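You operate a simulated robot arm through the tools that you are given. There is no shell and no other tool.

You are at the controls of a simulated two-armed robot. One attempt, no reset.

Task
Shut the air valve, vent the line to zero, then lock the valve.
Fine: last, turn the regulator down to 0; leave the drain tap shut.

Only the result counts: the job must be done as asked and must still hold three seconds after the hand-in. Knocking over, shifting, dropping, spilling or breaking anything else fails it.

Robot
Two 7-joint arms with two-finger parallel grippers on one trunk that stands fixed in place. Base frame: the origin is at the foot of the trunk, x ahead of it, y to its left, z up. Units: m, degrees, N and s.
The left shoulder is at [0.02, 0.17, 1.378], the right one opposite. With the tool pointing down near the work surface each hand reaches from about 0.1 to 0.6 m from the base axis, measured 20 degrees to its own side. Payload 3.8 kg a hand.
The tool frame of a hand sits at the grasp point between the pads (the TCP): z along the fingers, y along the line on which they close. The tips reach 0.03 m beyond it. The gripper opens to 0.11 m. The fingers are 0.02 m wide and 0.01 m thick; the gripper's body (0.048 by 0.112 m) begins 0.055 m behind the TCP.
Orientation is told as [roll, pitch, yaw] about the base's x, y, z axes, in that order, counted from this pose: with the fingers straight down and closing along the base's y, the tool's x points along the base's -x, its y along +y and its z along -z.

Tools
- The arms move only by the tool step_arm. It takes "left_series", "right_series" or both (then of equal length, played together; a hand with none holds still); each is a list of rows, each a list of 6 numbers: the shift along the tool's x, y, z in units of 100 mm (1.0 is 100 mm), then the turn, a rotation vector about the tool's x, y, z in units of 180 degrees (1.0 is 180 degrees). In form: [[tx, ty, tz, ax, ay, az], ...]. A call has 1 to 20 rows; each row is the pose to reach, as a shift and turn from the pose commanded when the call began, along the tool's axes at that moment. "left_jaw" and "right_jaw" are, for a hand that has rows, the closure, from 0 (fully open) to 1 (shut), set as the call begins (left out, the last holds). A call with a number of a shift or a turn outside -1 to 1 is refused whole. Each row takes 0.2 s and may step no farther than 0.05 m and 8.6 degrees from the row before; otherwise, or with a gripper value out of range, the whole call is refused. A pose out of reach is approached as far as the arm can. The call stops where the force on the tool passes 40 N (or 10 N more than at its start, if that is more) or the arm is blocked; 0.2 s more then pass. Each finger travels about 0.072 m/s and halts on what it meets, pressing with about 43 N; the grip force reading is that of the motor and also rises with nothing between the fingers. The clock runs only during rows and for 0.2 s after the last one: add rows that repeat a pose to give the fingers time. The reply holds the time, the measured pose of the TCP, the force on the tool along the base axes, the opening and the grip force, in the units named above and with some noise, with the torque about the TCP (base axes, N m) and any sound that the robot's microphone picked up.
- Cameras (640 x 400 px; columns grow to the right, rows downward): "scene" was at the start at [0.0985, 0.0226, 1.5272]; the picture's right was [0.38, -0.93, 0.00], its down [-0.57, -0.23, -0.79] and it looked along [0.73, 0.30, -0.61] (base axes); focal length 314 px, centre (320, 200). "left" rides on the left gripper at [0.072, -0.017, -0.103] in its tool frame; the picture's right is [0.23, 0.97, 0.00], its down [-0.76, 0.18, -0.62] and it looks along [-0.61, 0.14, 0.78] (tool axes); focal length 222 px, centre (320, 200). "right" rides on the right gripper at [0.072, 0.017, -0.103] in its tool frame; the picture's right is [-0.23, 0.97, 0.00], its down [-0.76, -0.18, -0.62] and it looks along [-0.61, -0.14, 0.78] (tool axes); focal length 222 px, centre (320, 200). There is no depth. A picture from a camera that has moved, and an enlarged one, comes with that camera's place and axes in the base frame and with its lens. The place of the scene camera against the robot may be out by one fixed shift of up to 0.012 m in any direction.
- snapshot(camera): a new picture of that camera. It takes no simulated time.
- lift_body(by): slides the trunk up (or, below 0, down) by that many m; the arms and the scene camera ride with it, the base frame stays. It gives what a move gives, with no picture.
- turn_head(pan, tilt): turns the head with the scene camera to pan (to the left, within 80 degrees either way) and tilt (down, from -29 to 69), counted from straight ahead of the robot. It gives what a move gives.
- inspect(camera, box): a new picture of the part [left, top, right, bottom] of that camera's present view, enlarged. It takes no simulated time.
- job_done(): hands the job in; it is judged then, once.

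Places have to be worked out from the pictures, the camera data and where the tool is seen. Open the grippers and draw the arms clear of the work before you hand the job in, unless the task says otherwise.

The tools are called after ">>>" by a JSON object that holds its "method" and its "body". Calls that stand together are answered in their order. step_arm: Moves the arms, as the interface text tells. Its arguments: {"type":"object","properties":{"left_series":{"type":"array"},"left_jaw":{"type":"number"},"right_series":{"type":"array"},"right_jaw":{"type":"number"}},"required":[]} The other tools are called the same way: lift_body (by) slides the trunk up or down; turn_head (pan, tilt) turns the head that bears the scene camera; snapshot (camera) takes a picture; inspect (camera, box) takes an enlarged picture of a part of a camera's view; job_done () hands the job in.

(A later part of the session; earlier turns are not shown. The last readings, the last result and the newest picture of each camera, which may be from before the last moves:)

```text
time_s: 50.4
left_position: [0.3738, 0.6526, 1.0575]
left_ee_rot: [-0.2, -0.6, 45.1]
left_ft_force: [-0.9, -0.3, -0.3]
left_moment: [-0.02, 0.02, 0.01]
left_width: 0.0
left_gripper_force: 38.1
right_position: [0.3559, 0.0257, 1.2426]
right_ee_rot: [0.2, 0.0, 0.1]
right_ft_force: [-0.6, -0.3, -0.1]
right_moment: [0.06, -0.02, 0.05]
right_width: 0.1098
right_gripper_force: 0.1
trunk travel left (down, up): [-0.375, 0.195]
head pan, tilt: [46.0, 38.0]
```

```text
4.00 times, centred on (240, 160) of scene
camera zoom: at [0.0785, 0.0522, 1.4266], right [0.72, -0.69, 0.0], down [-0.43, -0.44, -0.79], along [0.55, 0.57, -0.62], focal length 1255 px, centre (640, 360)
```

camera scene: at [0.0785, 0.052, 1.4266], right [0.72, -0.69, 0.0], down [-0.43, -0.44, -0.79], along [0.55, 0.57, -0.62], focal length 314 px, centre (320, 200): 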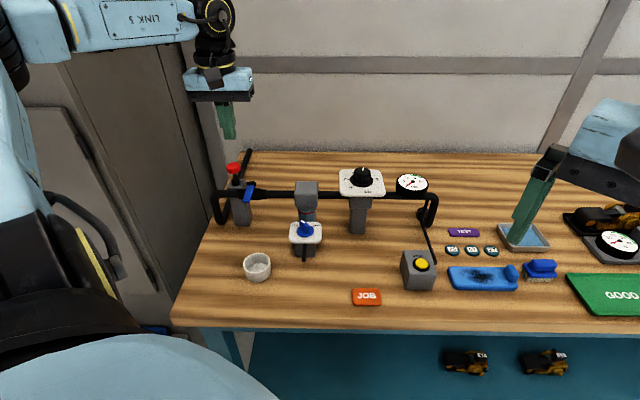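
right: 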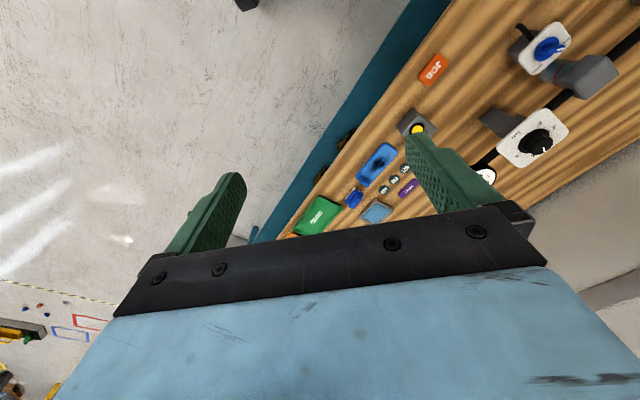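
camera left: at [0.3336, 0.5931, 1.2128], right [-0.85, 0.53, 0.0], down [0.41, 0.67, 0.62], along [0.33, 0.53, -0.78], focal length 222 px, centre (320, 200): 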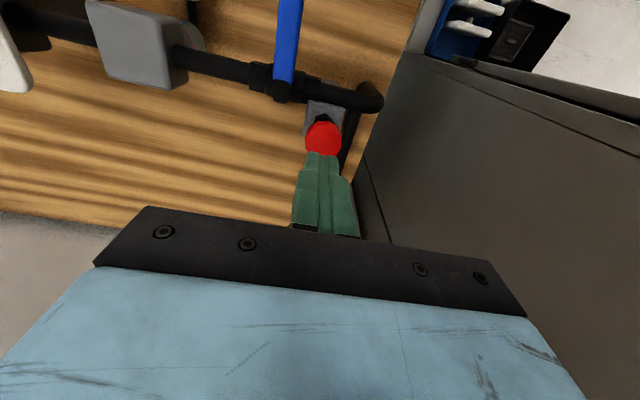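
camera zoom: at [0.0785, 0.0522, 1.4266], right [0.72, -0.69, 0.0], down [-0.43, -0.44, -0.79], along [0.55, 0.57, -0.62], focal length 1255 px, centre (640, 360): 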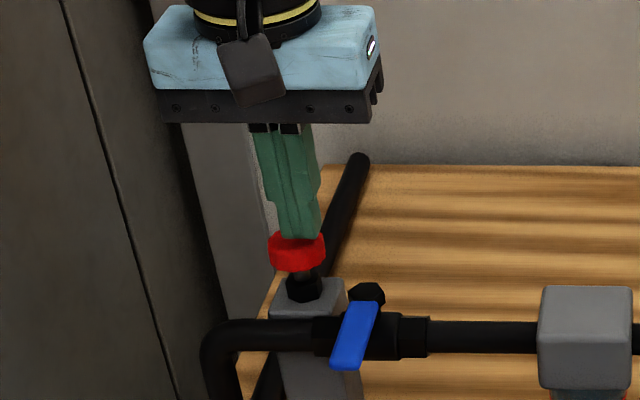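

Aligned, with about 9 mm to the earlier stop height. I'll press in 2 mm steps.

>>> {"method": "step_arm", "body": {"left_series": [[0, 0, 0.04, 0, 0, 0], [0, 0, 0.06, 0, 0, 0], [0, 0, 0.08, 0, 0, 0], [0, 0, 0.1, 0, 0, 0], [0, 0, 0.12, 0, 0, 0], [0, 0, 0.14, 0, 0, 0], [0, 0, 0.16, 0, 0, 0], [0, 0, 0.18, 0, 0, 0]]}}

>>> {"method": "inspect", "body": {"camera": "scene", "box": [195, 110, 285, 210]}}

```text
time_s: 51.9
left_position: [0.3749, 0.6533, 1.0482]
left_ee_rot: [-0.1, -1.1, 45.0]
left_ft_force: [-12.5, -2.0, 17.8]
left_moment: [-0.08, 0.5, 0.01]
left_width: 0.0
left_gripper_force: 37.9
right_position: [0.354, 0.023, 1.2436]
right_ee_rot: [0.3, -0.1, -0.1]
right_ft_force: [-0.1, 0.3, -0.1]
right_moment: [-0.01, -0.04, 0.0]
right_width: 0.1099
right_gripper_force: 0.1
trunk travel left (down, up): [-0.375, 0.195]
head pan, tilt: [46.0, 38.0]
stopped in row 7 (left hand): the force on the tool passed its limit at 43 N (the readings are from after the stop); the commanded pose is now the measured one
```

```text
4.00 times, centred on (240, 160) of scene
camera zoom: at [0.0755, 0.0494, 1.4269], right [0.72, -0.69, 0.0], down [-0.43, -0.44, -0.79], along [0.55, 0.57, -0.61], focal length 1255 px, centre (640, 360)
```

zoom: 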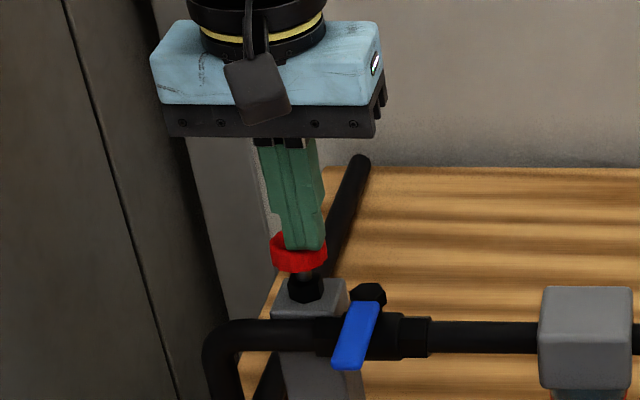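

It stops at the same height, so this is the hard end of travel and the lock pin is in. To confirm the lock, I'll lift off and bring the fingers to the lever's opening side for a very light nudge.

>>> {"method": "step_arm", "body": {"left_series": [[0, 0, -0.2, 0, 0, 0], [0, 0, -0.5, 0, 0, 0], [0.35, -0.07, -0.5, 0, 0, 0], [0.67, -0.13, -0.5, 0, 0, 0], [0.67, -0.13, -0.2, 0, 0, 0], [0.67, -0.13, 0.1, 0, 0, 0], [0.67, -0.13, 0.32, 0, 0, 0]]}}

>>> {"method": "snapshot", "body": {"camera": "left"}}

>>> {"method": "inspect", "body": {"camera": "scene", "box": [195, 130, 285, 230]}}

```text
time_s: 53.5
left_position: [0.3391, 0.5986, 1.0129]
left_ee_rot: [-0.2, -1.1, 45.0]
left_ft_force: [-0.1, 0.5, -0.1]
left_moment: [0.0, 0.02, -0.01]
left_width: 0.0
left_gripper_force: 38.0
right_position: [0.3566, 0.0275, 1.2427]
right_ee_rot: [0.0, 0.1, -0.1]
right_ft_force: [0.1, 0.0, 0.4]
right_moment: [-0.03, 0.0, -0.01]
right_width: 0.1098
right_gripper_force: 0.1
trunk travel left (down, up): [-0.375, 0.195]
head pan, tilt: [46.0, 38.0]
```

```text
taken
camera left: at [0.2984, 0.5336, 1.1141], right [-0.85, 0.53, -0.01], down [0.4, 0.66, 0.64], along [0.34, 0.54, -0.77], focal length 222 px, centre (320, 200)
```

left: 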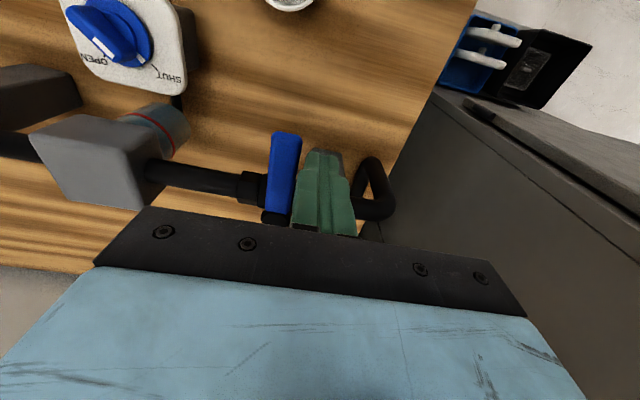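

```text
4.00 times, centred on (240, 180) of scene
camera zoom: at [0.0787, 0.0528, 1.4265], right [0.72, -0.69, 0.0], down [-0.43, -0.44, -0.79], along [0.55, 0.57, -0.62], focal length 1255 px, centre (640, 280)
```

zoom: 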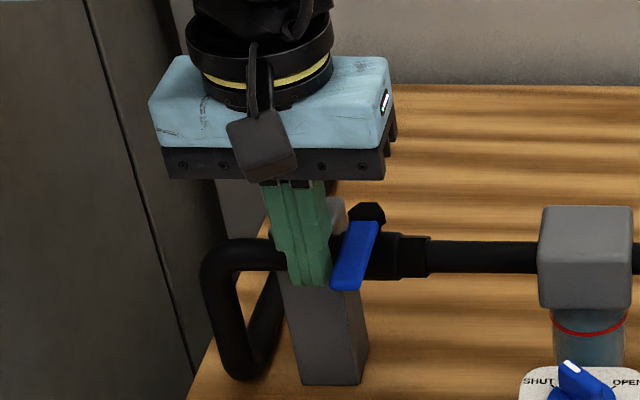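

The fingers are just beside the lever. I'll nudge it gently toward open in 1.5 mm steps, watching the force.

>>> {"method": "step_arm", "body": {"left_series": [[0, -0.015, 0, 0, 0, 0], [0, -0.03, 0, 0, 0, 0], [0, -0.045, 0, 0, 0, 0]]}}

>>> {"method": "inspect", "body": {"camera": "scene", "box": [195, 130, 285, 230]}}

```text
time_s: 54.3
left_position: [0.3421, 0.5955, 1.0117]
left_ee_rot: [-0.1, -1.1, 45.0]
left_ft_force: [0.7, -0.6, -0.4]
left_moment: [0.03, -0.02, -0.03]
left_width: 0.0
left_gripper_force: 37.4
right_position: [0.3565, 0.0263, 1.2419]
right_ee_rot: [0.1, 0.0, -0.1]
right_ft_force: [0.2, 0.5, 0.4]
right_moment: [0.03, 0.0, 0.04]
right_width: 0.1101
right_gripper_force: 0.1
trunk travel left (down, up): [-0.375, 0.195]
head pan, tilt: [46.0, 38.0]
```

```text
4.00 times, centred on (240, 180) of scene
camera zoom: at [0.0784, 0.0521, 1.4266], right [0.72, -0.69, 0.0], down [-0.43, -0.44, -0.79], along [0.55, 0.57, -0.62], focal length 1255 px, centre (640, 280)
```

zoom: 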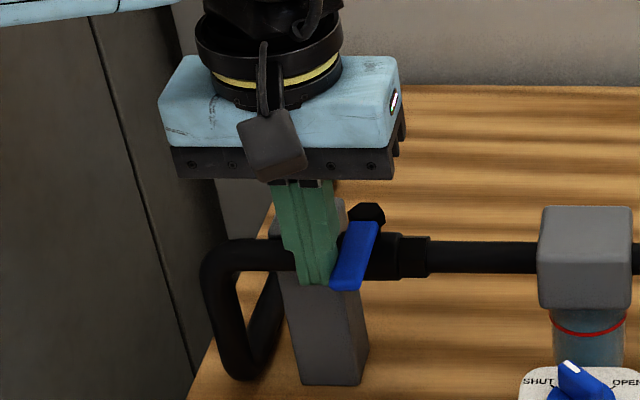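

The lever hasn't moved and contact looks imminent. I'll take 1 mm steps.

>>> {"method": "step_arm", "body": {"left_series": [[0, -0.01, 0, 0, 0, 0], [0, -0.02, 0, 0, 0, 0]]}}

>>> {"method": "step_arm", "body": {"left_series": [[0, -0.01, 0, 0, 0, 0]]}}

>>> {"method": "inspect", "body": {"camera": "scene", "box": [195, 130, 285, 230]}}

```text
time_s: 54.9
left_position: [0.3422, 0.5948, 1.0118]
left_ee_rot: [0.0, -1.3, 44.9]
left_ft_force: [-5.4, 6.0, 2.2]
left_moment: [0.09, 0.06, 0.09]
left_width: 0.0
left_gripper_force: 37.8
right_position: [0.3557, 0.0247, 1.2422]
right_ee_rot: [0.0, -0.1, 0.0]
right_ft_force: [-0.2, 0.2, 0.0]
right_moment: [0.02, 0.03, 0.0]
right_width: 0.1099
right_gripper_force: 0.1
trunk travel left (down, up): [-0.375, 0.195]
head pan, tilt: [46.0, 38.0]
```

```text
time_s: 55.3
left_position: [0.3434, 0.5945, 1.0122]
left_ee_rot: [0.0, -1.2, 45.0]
left_ft_force: [-11.3, 10.0, 2.7]
left_moment: [0.17, 0.22, 0.02]
left_width: 0.0
left_gripper_force: 37.7
right_position: [0.3547, 0.026, 1.2429]
right_ee_rot: [-0.1, -0.1, 0.1]
right_ft_force: [0.3, -0.4, -0.6]
right_moment: [-0.01, 0.04, 0.01]
right_width: 0.1102
right_gripper_force: 0.1
trunk travel left (down, up): [-0.375, 0.195]
head pan, tilt: [46.0, 38.0]
```

```text
4.00 times, centred on (240, 180) of scene
camera zoom: at [0.0765, 0.0533, 1.4267], right [0.72, -0.69, 0.0], down [-0.43, -0.44, -0.79], along [0.55, 0.57, -0.62], focal length 1255 px, centre (640, 280)
```

zoom: 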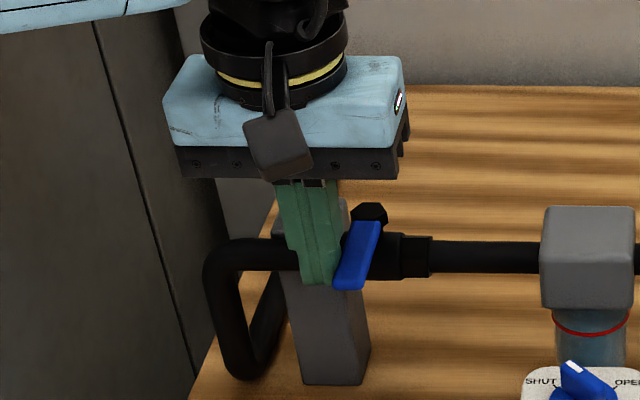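

With 15 N of resistance the lever doesn't move, whereas before it turned at about 1 N, so the lock holds. I'll back off and raise, then head for the regulator knob at about (0.575, 0.428).

>>> {"method": "step_arm", "body": {"left_series": [[0, 0.08, 0, 0, 0, 0], [0, 0.08, -0.4, 0, 0, 0], [0, 0.08, -0.8, 0, 0, 0], [0, 0.08, -1.0, 0, 0, 0]]}}

>>> {"method": "step_arm", "body": {"left_series": [[0, -0.2, -0.3, 0, 0, 0], [0, -0.5, -0.7, 0, 0, 0], [0, -0.9, -0.8, 0, 0, 0], [0, -1.0, -0.8, 0, 0, 0]]}}

>>> {"method": "snapshot", "body": {"camera": "left"}}

>>> {"method": "inspect", "body": {"camera": "scene", "box": [195, 130, 285, 230]}}

```text
time_s: 56.3
left_position: [0.3357, 0.5972, 1.1135]
left_ee_rot: [-0.2, -1.2, 44.8]
left_ft_force: [-0.1, 0.8, 0.4]
left_moment: [0.02, 0.03, 0.05]
left_width: 0.0
left_gripper_force: 37.7
right_position: [0.3565, 0.0261, 1.2425]
right_ee_rot: [0.1, 0.0, -0.1]
right_ft_force: [0.7, -0.1, -0.1]
right_moment: [0.01, -0.02, -0.04]
right_width: 0.1099
right_gripper_force: 0.0
trunk travel left (down, up): [-0.375, 0.195]
head pan, tilt: [46.0, 38.0]
```

```text
time_s: 57.3
left_position: [0.4072, 0.5238, 1.1934]
left_ee_rot: [-0.2, -1.1, 44.9]
left_ft_force: [-0.5, -0.6, 0.6]
left_moment: [0.03, -0.01, -0.01]
left_width: 0.0001
left_gripper_force: 37.7
right_position: [0.3568, 0.0256, 1.2434]
right_ee_rot: [0.1, 0.0, -0.1]
right_ft_force: [-0.1, -0.6, -0.2]
right_moment: [0.01, -0.02, -0.03]
right_width: 0.11
right_gripper_force: 0.1
trunk travel left (down, up): [-0.375, 0.195]
head pan, tilt: [46.0, 38.0]
```

```text
taken
camera left: at [0.3666, 0.4602, 1.2948], right [-0.85, 0.53, -0.01], down [0.4, 0.66, 0.64], along [0.34, 0.54, -0.77], focal length 222 px, centre (320, 200)
```

left: 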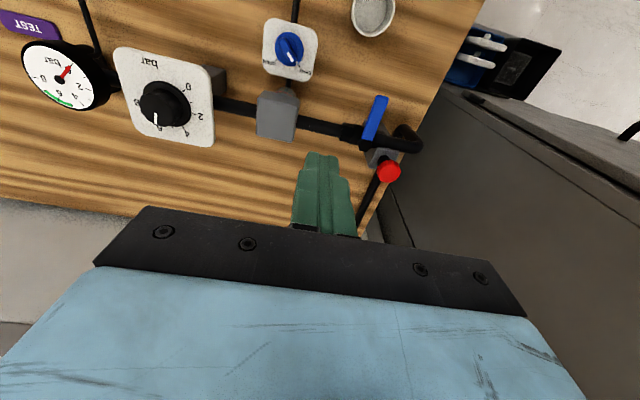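

```text
4.00 times, centred on (240, 180) of scene
camera zoom: at [0.0779, 0.0522, 1.4266], right [0.72, -0.69, 0.0], down [-0.43, -0.44, -0.79], along [0.55, 0.57, -0.62], focal length 1255 px, centre (640, 280)
```

zoom: 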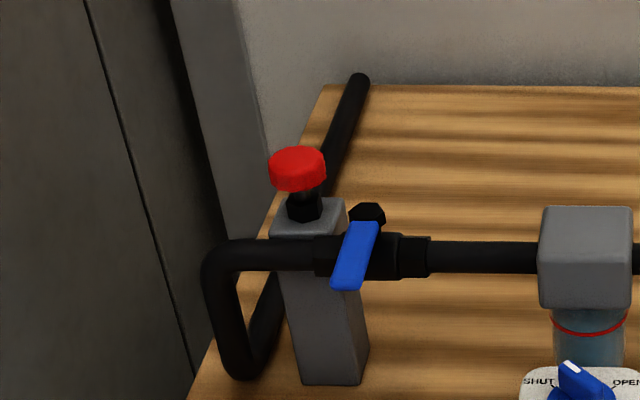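

The lever and lock knob look unchanged. I'll zoom in on the regulator to read its scale and position.

>>> {"method": "inspect", "body": {"camera": "left", "box": [105, 35, 225, 155]}}

>>> {"method": "inspect", "body": {"camera": "scene", "box": [325, 155, 400, 225]}}

```text
3.33 times, centred on (165, 95) of left
camera zoom: at [0.3666, 0.4602, 1.2948], right [-0.85, 0.53, -0.01], down [0.4, 0.66, 0.64], along [0.34, 0.54, -0.77], focal length 740 px, centre (837, 550)
```

zoom: 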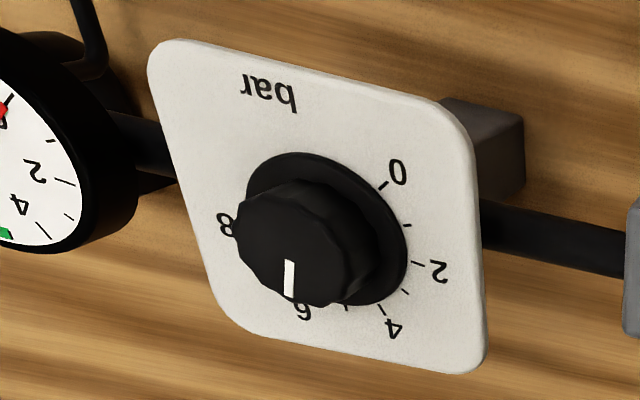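

```text
5.71 times, centred on (362, 190) of scene
camera zoom: at [0.0779, 0.0522, 1.4266], right [0.72, -0.69, 0.0], down [-0.43, -0.44, -0.79], along [0.55, 0.57, -0.62], focal length 1794 px, centre (77, 257)
```

zoom: 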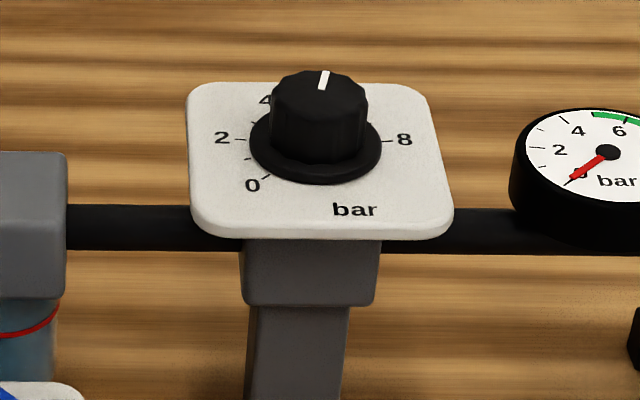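

The regulator is a knob about 40 mm across, centred near (0.578, 0.430) with its top at about 1.022. It reads about 5.3 bar on a scale of about 27° per bar, so it needs roughly 142° counter-clockwise. I'll move above it, open the jaws and yaw back to 0° for turning range.

>>> {"method": "step_arm", "body": {"left_series": [[-0.05, -0.16, 0, 0, 0, 0.0417], [-0.09, -0.31, 0, 0, 0, 0.0833], [-0.14, -0.47, 0, 0, 0, 0.125], [-0.18, -0.63, 0, 0, 0, 0.1667], [-0.23, -0.78, 0, 0, 0, 0.2083], [-0.27, -0.94, 0, 0, 0, 0.25]], "left_jaw": 0.3}}

```text
time_s: 58.7
left_position: [0.4929, 0.4804, 1.1928]
left_ee_rot: [0.6, -0.9, -0.1]
left_ft_force: [0.7, 0.9, -0.1]
left_moment: [0.0, 0.01, -0.02]
left_width: 0.0769
left_gripper_force: 0.1
right_position: [0.3563, 0.0267, 1.2423]
right_ee_rot: [0.0, -0.1, -0.1]
right_ft_force: [-0.1, 1.2, -0.2]
right_moment: [-0.03, -0.02, -0.04]
right_width: 0.1103
right_gripper_force: 0.1
trunk travel left (down, up): [-0.375, 0.195]
head pan, tilt: [46.0, 38.0]
```

Now directly over the knob, with yaw going to -15°.

>>> {"method": "step_arm", "body": {"left_series": [[-0.28, -0.17, 0, 0.001, 0.002, 0.028], [-0.57, -0.33, 0, 0.002, 0.004, 0.056], [-0.85, -0.5, 0, 0.0033, 0.005, 0.083]]}}

>>> {"method": "snapshot", "body": {"camera": "left"}}

>>> {"method": "snapshot", "body": {"camera": "scene"}}

```text
time_s: 59.5
left_position: [0.524, 0.3797, 1.1887]
left_ee_rot: [0.5, -0.1, -14.7]
left_ft_force: [-0.2, -0.7, -0.9]
left_moment: [0.03, 0.02, -0.01]
left_width: 0.077
left_gripper_force: 0.0
left hand out of reach, approached as far as the arm can: row 1, 2, 3
right_position: [0.3575, 0.0264, 1.2424]
right_ee_rot: [0.1, -0.1, -0.2]
right_ft_force: [0.6, 0.0, -0.2]
right_moment: [0.02, 0.06, -0.03]
right_width: 0.11
right_gripper_force: 0.0
trunk travel left (down, up): [-0.375, 0.195]
head pan, tilt: [46.0, 38.0]
```

```text
taken
camera left: at [0.4501, 0.3815, 1.2914], right [0.02, 1.0, 0.01], down [0.78, -0.02, 0.62], along [0.62, -0.01, -0.78], focal length 222 px, centre (320, 200)
```

left: 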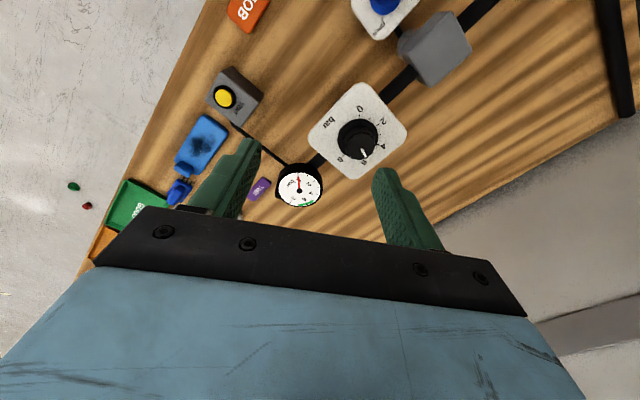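

```text
taken
camera scene: at [0.0795, 0.0519, 1.4265], right [0.72, -0.69, 0.0], down [-0.43, -0.44, -0.79], along [0.55, 0.57, -0.62], focal length 314 px, centre (320, 200)
```

scene: 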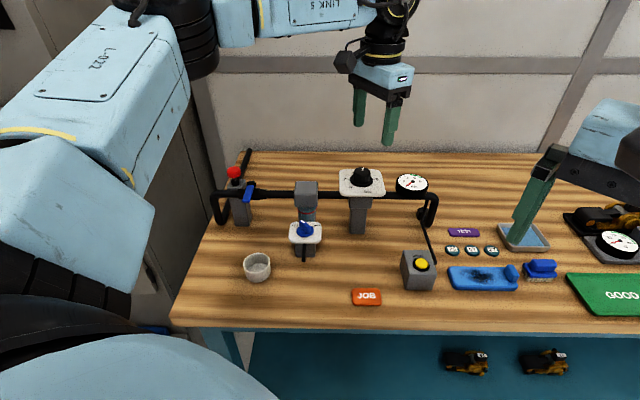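

Yaw -15° limits the reach here. I'll rotate back to 45° yaw, which reached well at the valve, and try moving to the knob again.

>>> {"method": "step_arm", "body": {"left_series": [[0, 0, 0, 0, 0, -0.0417], [0, 0, 0, 0, 0, -0.0833], [0, 0, 0, 0, 0, -0.125], [0, 0, 0, 0, 0, -0.1667], [0, 0, 0, 0, 0, -0.2083], [0, 0, 0, 0, 0, -0.25], [0, 0, 0, 0, 0, -0.2917], [0, 0, 0, 0, 0, -0.3333]]}}

>>> {"method": "step_arm", "body": {"left_series": [[-0.2, 0, 0, 0, 0, 0], [-0.4, 0, 0, 0, 0, 0], [-0.6, 0, 0, 0, 0, 0], [-0.73, 0, 0, 0, 0, 0]]}}

>>> {"method": "snapshot", "body": {"camera": "scene"}}

```text
time_s: 61.3
left_position: [0.5229, 0.3805, 1.189]
left_ee_rot: [0.2, -0.1, 45.3]
left_ft_force: [-0.6, 0.0, 0.7]
left_moment: [0.0, -0.01, 0.02]
left_width: 0.0772
left_gripper_force: 0.0
right_position: [0.3567, 0.0257, 1.2423]
right_ee_rot: [0.1, -0.1, 0.0]
right_ft_force: [0.0, 0.3, -0.8]
right_moment: [0.0, -0.01, 0.04]
right_width: 0.11
right_gripper_force: 0.3
trunk travel left (down, up): [-0.375, 0.195]
head pan, tilt: [46.0, 38.0]
```

```text
time_s: 62.3
left_position: [0.5733, 0.4327, 1.1888]
left_ee_rot: [0.2, 0.0, 45.1]
left_ft_force: [-0.3, -0.3, -0.7]
left_moment: [-0.04, 0.03, 0.01]
left_width: 0.0769
left_gripper_force: 0.1
right_position: [0.3563, 0.0259, 1.2415]
right_ee_rot: [0.1, 0.0, -0.2]
right_ft_force: [-0.2, 1.3, -0.1]
right_moment: [0.0, 0.02, 0.0]
right_width: 0.11
right_gripper_force: 0.0
trunk travel left (down, up): [-0.375, 0.195]
head pan, tilt: [46.0, 38.0]
```

```text
taken
camera scene: at [0.0785, 0.0523, 1.4266], right [0.72, -0.69, 0.0], down [-0.43, -0.44, -0.79], along [0.55, 0.57, -0.62], focal length 314 px, centre (320, 200)
```

scene: 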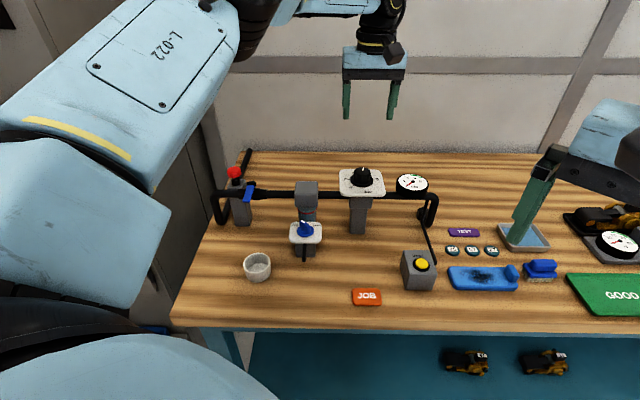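

Yaw 45° reaches the knob position. Before gripping I'll test how far up the hand can yaw here.

>>> {"method": "step_arm", "body": {"left_series": [[0, 0, 0, 0, 0, -0.0444], [0, 0, 0, 0, 0, -0.0889], [0, 0, 0, 0, 0, -0.1333], [0, 0, 0, 0, 0, -0.1778], [0, 0, 0, 0, 0, -0.2222], [0, 0, 0, 0, 0, -0.2667], [0, 0, 0, 0, 0, -0.3111], [0, 0, 0, 0, 0, -0.3556], [0, 0, 0, 0, 0, -0.4], [0, 0, 0, 0, 0, -0.4444]]}}

>>> {"method": "snapshot", "body": {"camera": "left"}}

```text
time_s: 64.5
left_position: [0.5742, 0.4325, 1.188]
left_ee_rot: [-0.1, -0.1, 125.0]
left_ft_force: [0.1, 0.3, -0.3]
left_moment: [-0.01, -0.01, 0.0]
left_width: 0.0771
left_gripper_force: 0.1
right_position: [0.3552, 0.0257, 1.2437]
right_ee_rot: [0.2, -0.1, -0.1]
right_ft_force: [-1.0, 0.2, 0.0]
right_moment: [0.02, 0.02, -0.01]
right_width: 0.1099
right_gripper_force: 0.1
trunk travel left (down, up): [-0.375, 0.195]
head pan, tilt: [46.0, 38.0]
```

```text
taken
camera left: at [0.6302, 0.3815, 1.2921], right [-0.67, -0.75, 0.0], down [-0.58, 0.52, 0.63], along [-0.47, 0.42, -0.78], focal length 222 px, centre (320, 200)
```

left: 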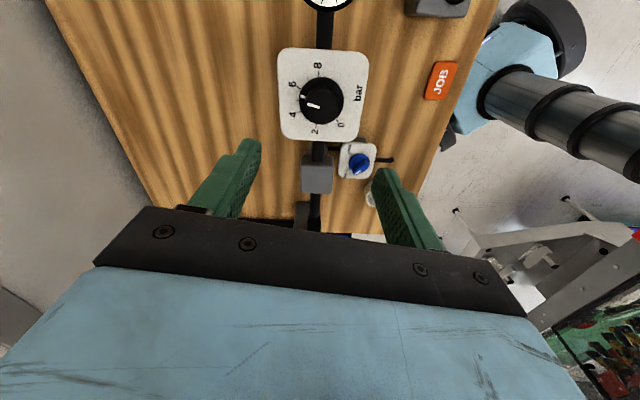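

Yaw 125° is fine here. I'll read the dial closely from this side to locate the knob and pointer.

>>> {"method": "inspect", "body": {"camera": "left", "box": [270, 45, 380, 155]}}

```text
3.64 times, centred on (325, 100) of left
camera zoom: at [0.6302, 0.3815, 1.2921], right [-0.67, -0.75, 0.0], down [-0.58, 0.52, 0.63], along [-0.47, 0.42, -0.78], focal length 808 px, centre (302, 564)
```

zoom: 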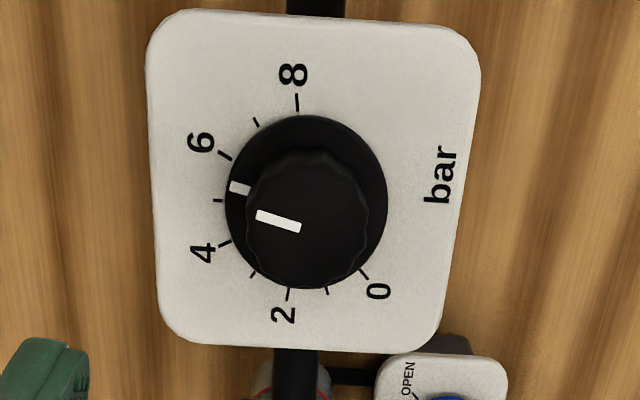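

From above, the pointer is at about 5.4 bar, 0 is about 144° counter-clockwise, and the knob centre is (0.572, 0.432). I'll go back to yaw 45° for a first 80° stroke and lower with the trunk.

>>> {"method": "step_arm", "body": {"left_series": [[0, 0, 0, 0, 0, 0.0444], [0, 0, 0, 0, 0, 0.0889], [0, 0, 0, 0, 0, 0.1333], [0, 0, 0, 0, 0, 0.1778], [0, 0, 0, 0, 0, 0.2222], [0, 0, 0, 0, 0, 0.2667], [0, 0, 0, 0, 0, 0.3111], [0, 0, 0, 0, 0, 0.3556], [0, 0, 0, 0, 0, 0.4], [0, 0, 0, 0, 0, 0.4444]]}}

>>> {"method": "lift_body", "body": {"by": -0.11}}

>>> {"method": "snapshot", "body": {"camera": "scene"}}

>>> {"method": "snapshot", "body": {"camera": "left"}}

```text
time_s: 66.7
left_position: [0.5735, 0.4312, 1.1885]
left_ee_rot: [0.2, -0.1, 44.9]
left_ft_force: [-0.1, 0.6, -0.3]
left_moment: [0.02, 0.0, 0.02]
left_width: 0.077
left_gripper_force: 0.0
right_position: [0.3554, 0.0253, 1.2436]
right_ee_rot: [0.1, 0.0, -0.1]
right_ft_force: [0.3, -0.6, -0.6]
right_moment: [0.0, -0.01, -0.01]
right_width: 0.1099
right_gripper_force: 0.1
trunk travel left (down, up): [-0.375, 0.195]
head pan, tilt: [46.0, 38.0]
```

```text
time_s: 68.2
left_position: [0.573, 0.4327, 1.0803]
left_ee_rot: [0.2, -0.1, 44.9]
left_ft_force: [0.1, 0.8, 0.3]
left_moment: [-0.02, 0.0, 0.01]
left_width: 0.077
left_gripper_force: 0.1
right_position: [0.3558, 0.0256, 1.1338]
right_ee_rot: [0.1, 0.0, 0.1]
right_ft_force: [0.0, 0.6, -0.6]
right_moment: [0.04, 0.05, 0.0]
right_width: 0.1098
right_gripper_force: 0.0
trunk travel left (down, up): [-0.265, 0.305]
head pan, tilt: [46.0, 38.0]
```

```text
taken
camera scene: at [0.0782, 0.0519, 1.3167], right [0.72, -0.69, 0.0], down [-0.43, -0.44, -0.79], along [0.55, 0.57, -0.62], focal length 314 px, centre (320, 200)
```

scene: 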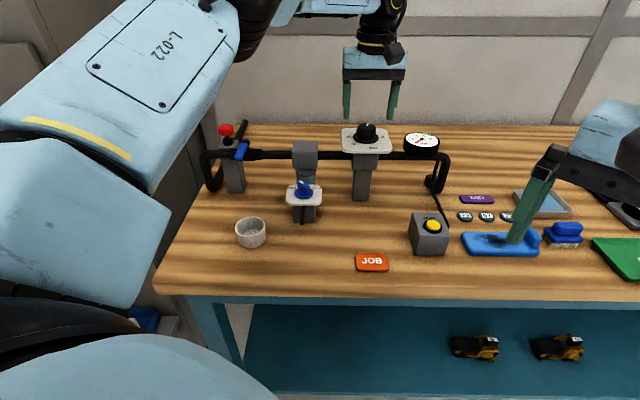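

```text
taken
camera left: at [0.5352, 0.368, 1.1824], right [-0.85, 0.53, 0.0], down [0.41, 0.66, 0.63], along [0.33, 0.53, -0.78], focal length 222 px, centre (320, 200)
```

left: 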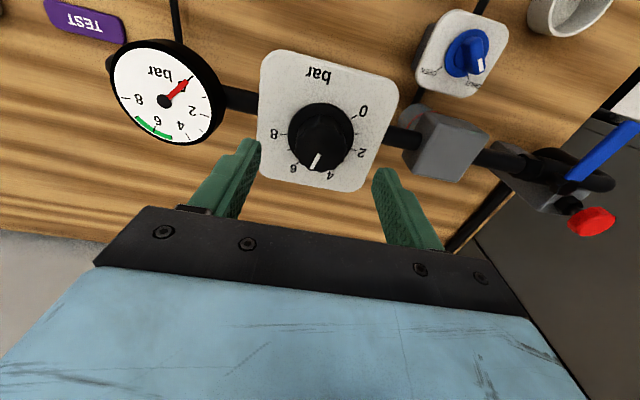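

The knob sits centred between the fingers. I'll lower the last 45 mm.

>>> {"method": "lift_body", "body": {"by": -0.035}}

>>> {"method": "inspect", "body": {"camera": "scene", "box": [320, 60, 420, 180]}}

>>> {"method": "snapshot", "body": {"camera": "left"}}

```text
time_s: 68.9
left_position: [0.5745, 0.4322, 1.0451]
left_ee_rot: [0.2, -0.1, 45.1]
left_ft_force: [-0.6, 0.6, -0.1]
left_moment: [-0.02, 0.02, 0.02]
left_width: 0.0771
left_gripper_force: 0.0
right_position: [0.3563, 0.0252, 1.0981]
right_ee_rot: [0.0, 0.0, -0.1]
right_ft_force: [0.4, 0.9, 0.2]
right_moment: [0.0, -0.02, 0.02]
right_width: 0.1099
right_gripper_force: 0.1
trunk travel left (down, up): [-0.23, 0.34]
head pan, tilt: [46.0, 38.0]
```

```text
3.33 times, centred on (370, 120) of scene
camera zoom: at [0.0782, 0.0519, 1.2816], right [0.72, -0.69, 0.0], down [-0.43, -0.44, -0.79], along [0.55, 0.57, -0.62], focal length 1046 px, centre (153, 467)
```

zoom: 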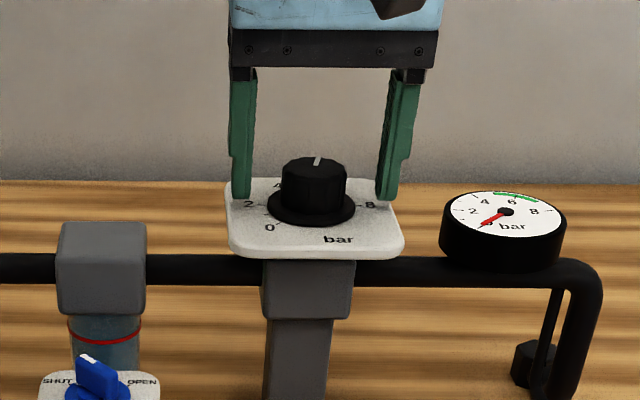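

```text
taken
camera left: at [0.5351, 0.3679, 1.1472], right [-0.85, 0.53, 0.0], down [0.41, 0.66, 0.63], along [0.33, 0.53, -0.78], focal length 222 px, centre (320, 200)
```

left: 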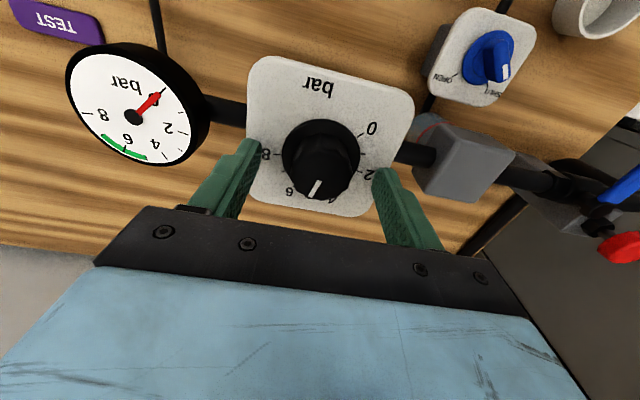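

The tips are level with the knob, but I want to verify its exact height and centring. I'll zoom in on the hand view.

>>> {"method": "inspect", "body": {"camera": "left", "box": [230, 80, 410, 220]}}

>>> {"method": "inspect", "body": {"camera": "scene", "box": [340, 85, 395, 140]}}

```text
2.86 times, centred on (320, 150) of left
camera zoom: at [0.5351, 0.3679, 1.1472], right [-0.85, 0.53, 0.0], down [0.41, 0.66, 0.63], along [0.33, 0.53, -0.78], focal length 635 px, centre (320, 343)
```

zoom: 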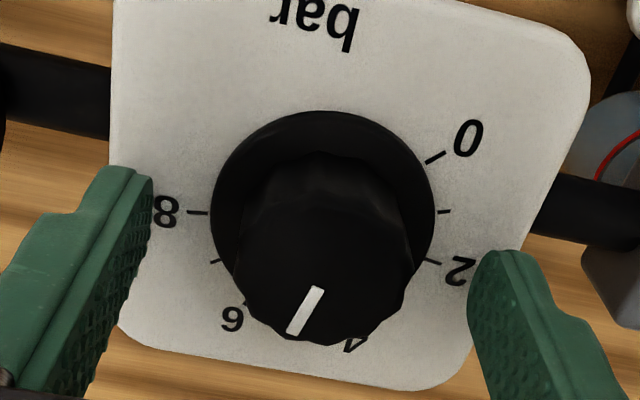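

```text
7.27 times, centred on (368, 112) of scene
camera zoom: at [0.0782, 0.0519, 1.2816], right [0.72, -0.69, 0.0], down [-0.43, -0.44, -0.79], along [0.55, 0.57, -0.62], focal length 2283 px, centre (-26, 836)
```

zoom: 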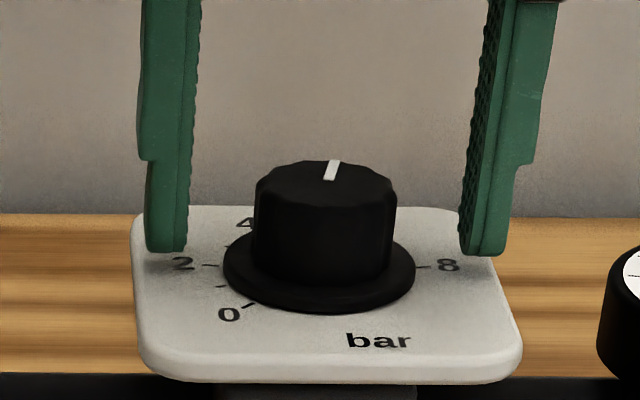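

Refined: the knob top is at 1.033, the flange at 1.005 and the tips at 1.015, so I have 18 mm of clean overlap, well centred. I'll close on the knob.

>>> {"method": "step_arm", "body": {"left_series": [[0, 0, 0, 0, 0, 0], [0, 0, 0, 0, 0, 0], [0, 0, 0, 0, 0, 0], [0, 0, 0, 0, 0, 0]], "left_jaw": 1}}

>>> {"method": "inspect", "body": {"camera": "scene", "box": [340, 85, 395, 140]}}

```text
time_s: 69.9
left_position: [0.5739, 0.4318, 1.0442]
left_ee_rot: [0.1, -0.2, 44.9]
left_ft_force: [-1.1, 2.2, 0.3]
left_moment: [-0.08, -0.06, -0.03]
left_width: 0.0373
left_gripper_force: 45.2
right_position: [0.3554, 0.027, 1.0979]
right_ee_rot: [0.2, -0.1, -0.1]
right_ft_force: [0.5, -0.1, 0.7]
right_moment: [-0.01, 0.0, -0.01]
right_width: 0.1098
right_gripper_force: 0.0
trunk travel left (down, up): [-0.23, 0.34]
head pan, tilt: [46.0, 38.0]
```

```text
7.27 times, centred on (368, 112) of scene
camera zoom: at [0.0781, 0.0522, 1.2816], right [0.72, -0.69, 0.0], down [-0.43, -0.44, -0.79], along [0.55, 0.57, -0.62], focal length 2283 px, centre (-26, 836)
```

zoom: 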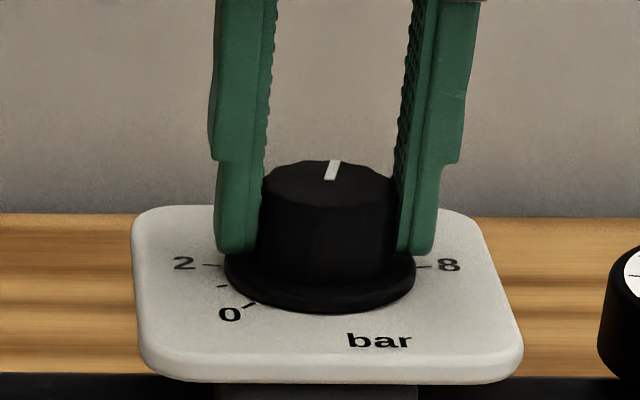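

The knob is gripped (37 mm, low side load). I'll turn it 24° counter-clockwise first and check that it follows.

>>> {"method": "step_arm", "body": {"left_series": [[0, 0, 0, 0, 0, -0.0333], [0, 0, 0, 0, 0, -0.0667], [0, 0, 0, 0, 0, -0.1], [0, 0, 0, 0, 0, -0.1333]]}}

>>> {"method": "inspect", "body": {"camera": "scene", "box": [340, 85, 395, 140]}}

```text
time_s: 70.9
left_position: [0.5732, 0.4308, 1.0439]
left_ee_rot: [0.2, -0.2, 69.2]
left_ft_force: [-5.0, 3.2, 2.0]
left_moment: [-0.74, 0.52, -0.02]
left_width: 0.037
left_gripper_force: 44.5
right_position: [0.3552, 0.0263, 1.0984]
right_ee_rot: [0.1, -0.1, 0.0]
right_ft_force: [-0.8, 0.0, 0.6]
right_moment: [-0.03, -0.01, 0.02]
right_width: 0.1104
right_gripper_force: 0.0
trunk travel left (down, up): [-0.23, 0.34]
head pan, tilt: [46.0, 38.0]
```

```text
7.27 times, centred on (368, 112) of scene
camera zoom: at [0.0777, 0.0526, 1.2816], right [0.72, -0.69, 0.0], down [-0.43, -0.44, -0.79], along [0.55, 0.57, -0.62], focal length 2283 px, centre (-26, 836)
```

zoom: 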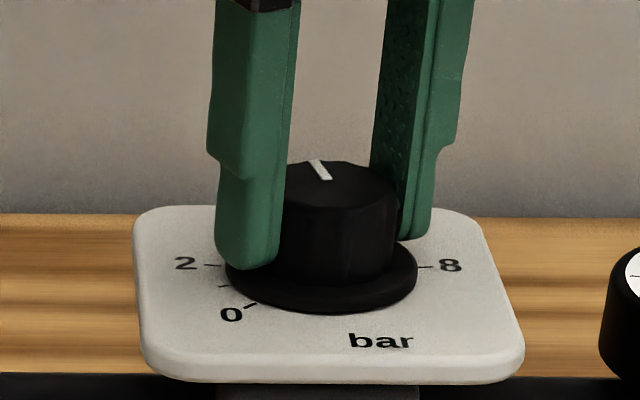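

The pointer follows the hand. I'll continue another 60°.

>>> {"method": "step_arm", "body": {"left_series": [[0, 0, 0, 0, 0, -0.0333], [0, 0, 0, 0, 0, -0.0667], [0, 0, 0, 0, 0, -0.1], [0, 0, 0, 0, 0, -0.1333], [0, 0, 0, 0, 0, -0.1667], [0, 0, 0, 0, 0, -0.2], [0, 0, 0, 0, 0, -0.2333], [0, 0, 0, 0, 0, -0.2667], [0, 0, 0, 0, 0, -0.3], [0, 0, 0, 0, 0, -0.3333]]}}

>>> {"method": "inspect", "body": {"camera": "scene", "box": [340, 85, 395, 140]}}

>>> {"method": "inspect", "body": {"camera": "left", "box": [230, 60, 410, 220]}}

```text
time_s: 73.1
left_position: [0.5728, 0.4319, 1.0438]
left_ee_rot: [0.1, -0.3, 129.1]
left_ft_force: [-19.2, 1.8, -5.2]
left_moment: [-0.29, 0.16, -0.01]
left_width: 0.0372
left_gripper_force: 45.2
right_position: [0.3548, 0.0259, 1.0982]
right_ee_rot: [0.0, -0.2, 0.0]
right_ft_force: [-0.1, -0.2, 0.1]
right_moment: [0.02, -0.02, 0.01]
right_width: 0.1099
right_gripper_force: 0.0
trunk travel left (down, up): [-0.23, 0.34]
head pan, tilt: [46.0, 38.0]
```

```text
7.27 times, centred on (368, 112) of scene
camera zoom: at [0.0764, 0.0526, 1.2817], right [0.72, -0.69, 0.0], down [-0.43, -0.44, -0.79], along [0.55, 0.57, -0.61], focal length 2283 px, centre (-26, 836)
```

zoom: 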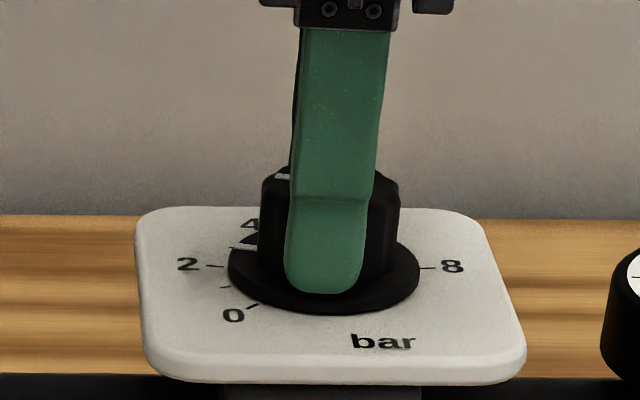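

```text
2.50 times, centred on (320, 140) of left
camera zoom: at [0.6315, 0.3861, 1.147], right [-0.61, -0.79, 0.0], down [-0.62, 0.48, 0.63], along [-0.49, 0.38, -0.78], focal length 555 px, centre (320, 350)
```

zoom: 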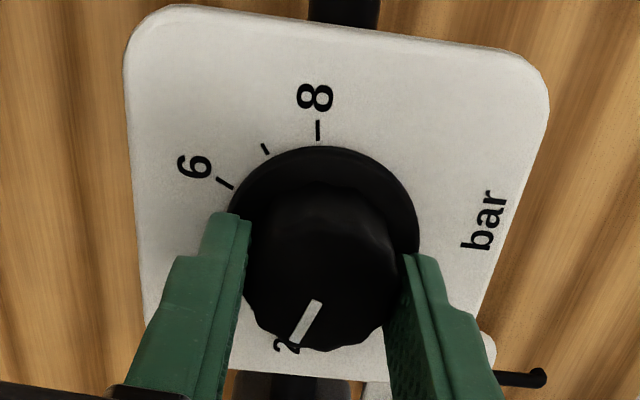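

The pointer is now at about 2.3 bar. I'll open, rotate the hand back 70° and re-grip for the last stroke, with a small re-centre to relieve the 19 N side load.

>>> {"method": "step_arm", "body": {"left_series": [[0, 0, 0, 0, 0, 0], [0, 0, 0, 0, 0, 0], [0, 0, 0, 0, 0, 0], [0, 0, 0, 0, 0, 0]], "left_jaw": 0.3}}

>>> {"method": "step_arm", "body": {"left_series": [[-0.009, 0.019, 0, 0, 0, 0.0433], [-0.009, 0.019, 0, 0, 0, 0.0866], [-0.009, 0.019, 0, 0, 0, 0.1299], [-0.009, 0.019, 0, 0, 0, 0.1732], [-0.009, 0.019, 0, 0, 0, 0.2165], [-0.009, 0.019, 0, 0, 0, 0.2598], [-0.009, 0.019, 0, 0, 0, 0.3031], [-0.009, 0.019, 0, 0, 0, 0.3464], [-0.009, 0.019, 0, 0, 0, 0.3897]]}}

>>> {"method": "inspect", "body": {"camera": "scene", "box": [340, 85, 395, 140]}}

>>> {"method": "inspect", "body": {"camera": "left", "box": [230, 60, 410, 220]}}

```text
time_s: 74.1
left_position: [0.5736, 0.432, 1.044]
left_ee_rot: [-0.1, -0.2, 129.1]
left_ft_force: [-0.1, 0.1, 0.1]
left_moment: [0.02, 0.01, 0.0]
left_width: 0.0771
left_gripper_force: 0.1
right_position: [0.3551, 0.0244, 1.0974]
right_ee_rot: [0.1, 0.0, -0.1]
right_ft_force: [-0.4, 0.5, -0.2]
right_moment: [-0.04, 0.0, 0.01]
right_width: 0.1099
right_gripper_force: 0.0
trunk travel left (down, up): [-0.23, 0.34]
head pan, tilt: [46.0, 38.0]
```

```text
time_s: 76.1
left_position: [0.5709, 0.4314, 1.0444]
left_ee_rot: [0.2, -0.1, 58.7]
left_ft_force: [-0.3, -0.2, -0.2]
left_moment: [-0.01, -0.07, 0.0]
left_width: 0.0769
left_gripper_force: 0.0
right_position: [0.3558, 0.0261, 1.0981]
right_ee_rot: [0.1, 0.1, -0.1]
right_ft_force: [-0.2, -1.0, 0.7]
right_moment: [0.01, -0.02, -0.01]
right_width: 0.1101
right_gripper_force: 0.0
trunk travel left (down, up): [-0.23, 0.34]
head pan, tilt: [46.0, 38.0]
```

```text
7.27 times, centred on (368, 112) of scene
camera zoom: at [0.0784, 0.052, 1.2816], right [0.72, -0.69, 0.0], down [-0.43, -0.44, -0.79], along [0.55, 0.57, -0.62], focal length 2283 px, centre (-26, 836)
```

zoom: 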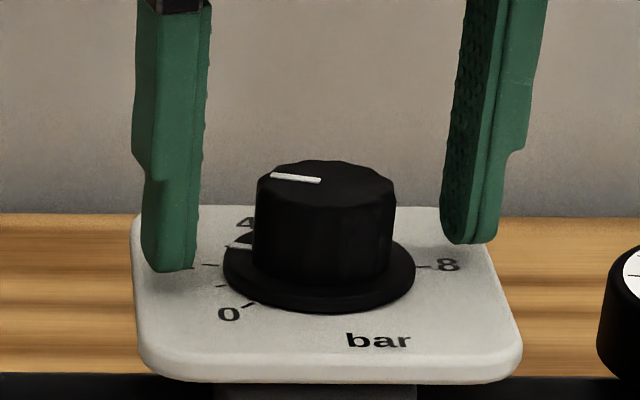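

```text
2.50 times, centred on (320, 140) of left
camera zoom: at [0.5493, 0.3602, 1.1468], right [-0.95, 0.31, 0.0], down [0.25, 0.74, 0.63], along [0.19, 0.6, -0.78], focal length 555 px, centre (320, 350)
```

zoom: 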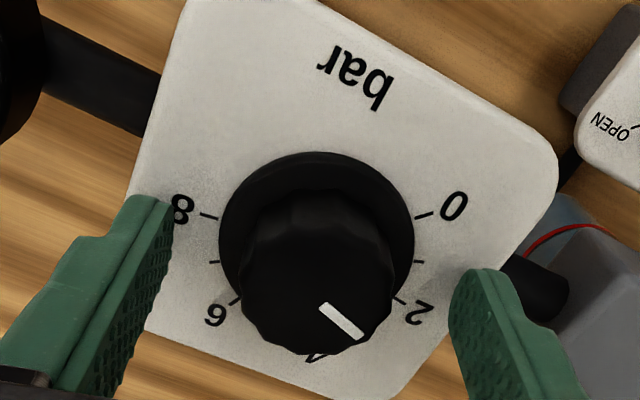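

The pointer is at about 2.1–2.3 bar, so 56–62° remain. I'll grip again and turn 52° first.

>>> {"method": "step_arm", "body": {"left_series": [[0, 0, 0, 0, 0, 0], [0, 0, 0, 0, 0, 0], [0, 0, 0, 0, 0, 0], [0, 0, 0, 0, 0, 0]], "left_jaw": 1}}

>>> {"method": "step_arm", "body": {"left_series": [[0, 0, 0, 0, 0, -0.0361], [0, 0, 0, 0, 0, -0.0722], [0, 0, 0, 0, 0, -0.1083], [0, 0, 0, 0, 0, -0.1444], [0, 0, 0, 0, 0, -0.1806], [0, 0, 0, 0, 0, -0.2167], [0, 0, 0, 0, 0, -0.2528], [0, 0, 0, 0, 0, -0.2889]]}}

>>> {"method": "inspect", "body": {"camera": "scene", "box": [340, 85, 395, 140]}}

>>> {"method": "inspect", "body": {"camera": "left", "box": [230, 60, 410, 220]}}

```text
time_s: 77.1
left_position: [0.5722, 0.4325, 1.0434]
left_ee_rot: [0.2, -0.1, 58.9]
left_ft_force: [2.8, -2.2, -1.4]
left_moment: [-0.19, -0.5, 0.02]
left_width: 0.0372
left_gripper_force: 44.7
right_position: [0.355, 0.0251, 1.0969]
right_ee_rot: [0.1, 0.1, -0.2]
right_ft_force: [0.3, 0.3, -0.6]
right_moment: [0.01, 0.01, 0.02]
right_width: 0.1101
right_gripper_force: 0.2
trunk travel left (down, up): [-0.23, 0.34]
head pan, tilt: [46.0, 38.0]
```

```text
time_s: 78.9
left_position: [0.5724, 0.431, 1.0432]
left_ee_rot: [0.0, -0.3, 110.9]
left_ft_force: [7.8, -4.3, 0.7]
left_moment: [-0.93, -0.17, -0.01]
left_width: 0.037
left_gripper_force: 44.9
right_position: [0.3568, 0.0242, 1.0982]
right_ee_rot: [0.1, 0.1, -0.2]
right_ft_force: [-1.0, 0.5, 0.4]
right_moment: [-0.01, -0.02, 0.02]
right_width: 0.11
right_gripper_force: 0.0
trunk travel left (down, up): [-0.23, 0.34]
head pan, tilt: [46.0, 38.0]
```

```text
7.27 times, centred on (368, 112) of scene
camera zoom: at [0.0794, 0.0515, 1.2816], right [0.72, -0.69, 0.0], down [-0.43, -0.44, -0.79], along [0.55, 0.57, -0.62], focal length 2283 px, centre (-26, 836)
```

zoom: 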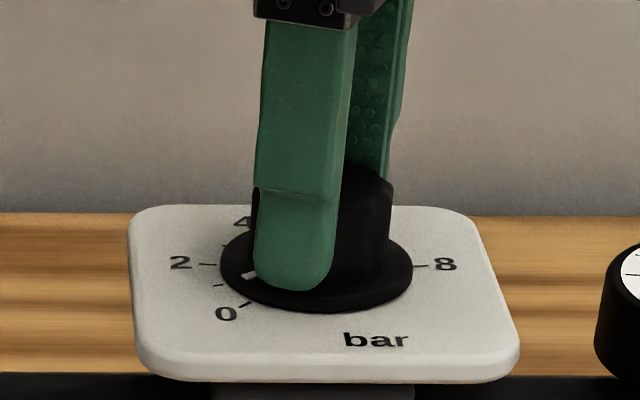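

```text
2.50 times, centred on (320, 140) of left
camera zoom: at [0.6151, 0.3687, 1.1468], right [-0.83, -0.56, 0.0], down [-0.44, 0.65, 0.63], along [-0.35, 0.52, -0.78], focal length 555 px, centre (320, 350)
```

zoom: 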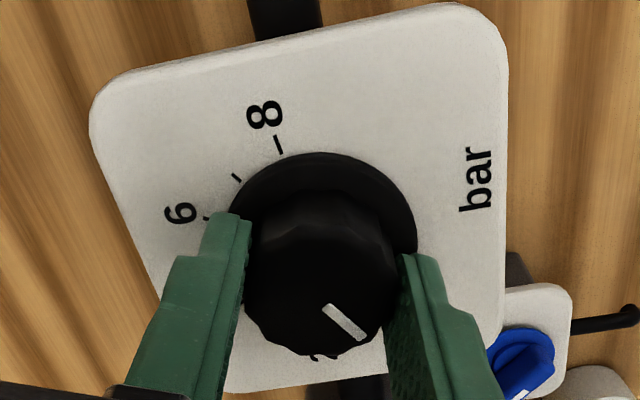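

About 9–10° remain by both estimates. I'll turn another 10° and check the torque and pointer.

>>> {"method": "step_arm", "body": {"left_series": [[0, 0, 0, 0, 0, -0.018], [0, 0, 0, 0, 0, -0.036], [0, 0, 0, 0, 0, -0.053]]}}

>>> {"method": "inspect", "body": {"camera": "left", "box": [230, 60, 410, 220]}}

>>> {"method": "inspect", "body": {"camera": "scene", "box": [340, 85, 395, 140]}}

```text
time_s: 79.7
left_position: [0.5725, 0.4313, 1.0432]
left_ee_rot: [-0.1, -0.3, 120.4]
left_ft_force: [8.7, -4.5, -0.8]
left_moment: [-0.72, -0.34, -0.03]
left_width: 0.0368
left_gripper_force: 45.2
right_position: [0.3579, 0.025, 1.0982]
right_ee_rot: [0.2, 0.2, -0.1]
right_ft_force: [0.1, -0.2, -0.2]
right_moment: [-0.02, 0.01, 0.01]
right_width: 0.11
right_gripper_force: 0.1
trunk travel left (down, up): [-0.23, 0.34]
head pan, tilt: [46.0, 38.0]
```

```text
2.50 times, centred on (320, 140) of left
camera zoom: at [0.6248, 0.3764, 1.1468], right [-0.72, -0.69, 0.0], down [-0.54, 0.56, 0.63], along [-0.43, 0.46, -0.78], focal length 555 px, centre (320, 350)
```

zoom: 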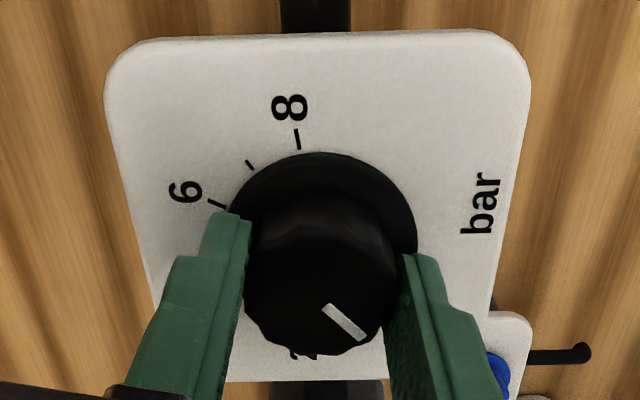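

```text
7.27 times, centred on (368, 112) of scene
camera zoom: at [0.0796, 0.0516, 1.2815], right [0.72, -0.69, 0.0], down [-0.43, -0.44, -0.79], along [0.55, 0.57, -0.62], focal length 2283 px, centre (-26, 836)
```

zoom: 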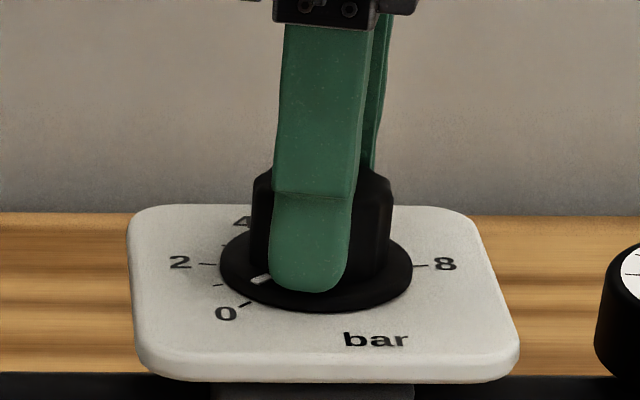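

By the stripe the pointer is close to 0, and there's no stop torque yet. I'll release and look without obstruction.

>>> {"method": "step_arm", "body": {"left_series": [[0, 0, 0, 0, 0, 0], [0, 0, 0, 0, 0, 0], [0, 0, 0, 0, 0, 0], [0, 0, 0, 0, 0, 0]], "left_jaw": 0.2}}

>>> {"method": "inspect", "body": {"camera": "left", "box": [230, 60, 410, 220]}}

>>> {"method": "inspect", "body": {"camera": "scene", "box": [340, 85, 395, 140]}}

```text
time_s: 80.7
left_position: [0.5715, 0.4314, 1.0438]
left_ee_rot: [-0.1, -0.2, 120.4]
left_ft_force: [0.1, 0.9, 0.4]
left_moment: [-0.01, 0.01, 0.0]
left_width: 0.0882
left_gripper_force: 0.0
right_position: [0.3559, 0.0262, 1.0971]
right_ee_rot: [0.1, 0.0, -0.1]
right_ft_force: [-0.3, 0.0, 0.1]
right_moment: [-0.05, 0.01, 0.03]
right_width: 0.1101
right_gripper_force: 0.0
trunk travel left (down, up): [-0.23, 0.34]
head pan, tilt: [46.0, 38.0]
```

```text
2.50 times, centred on (320, 140) of left
camera zoom: at [0.6235, 0.3769, 1.1473], right [-0.73, -0.69, 0.0], down [-0.54, 0.56, 0.63], along [-0.43, 0.46, -0.78], focal length 555 px, centre (320, 350)
```

zoom: 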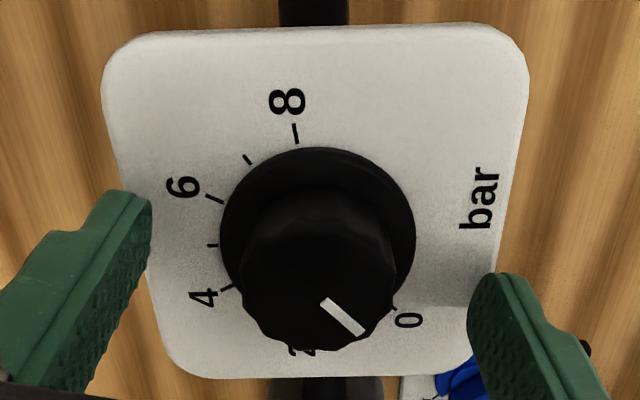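

```text
7.27 times, centred on (368, 112) of scene
camera zoom: at [0.0783, 0.052, 1.2816], right [0.72, -0.69, 0.0], down [-0.43, -0.44, -0.79], along [0.55, 0.57, -0.62], focal length 2283 px, centre (-26, 836)
```

zoom: 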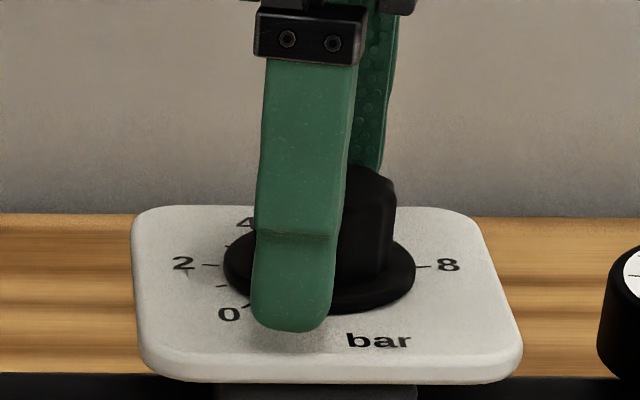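

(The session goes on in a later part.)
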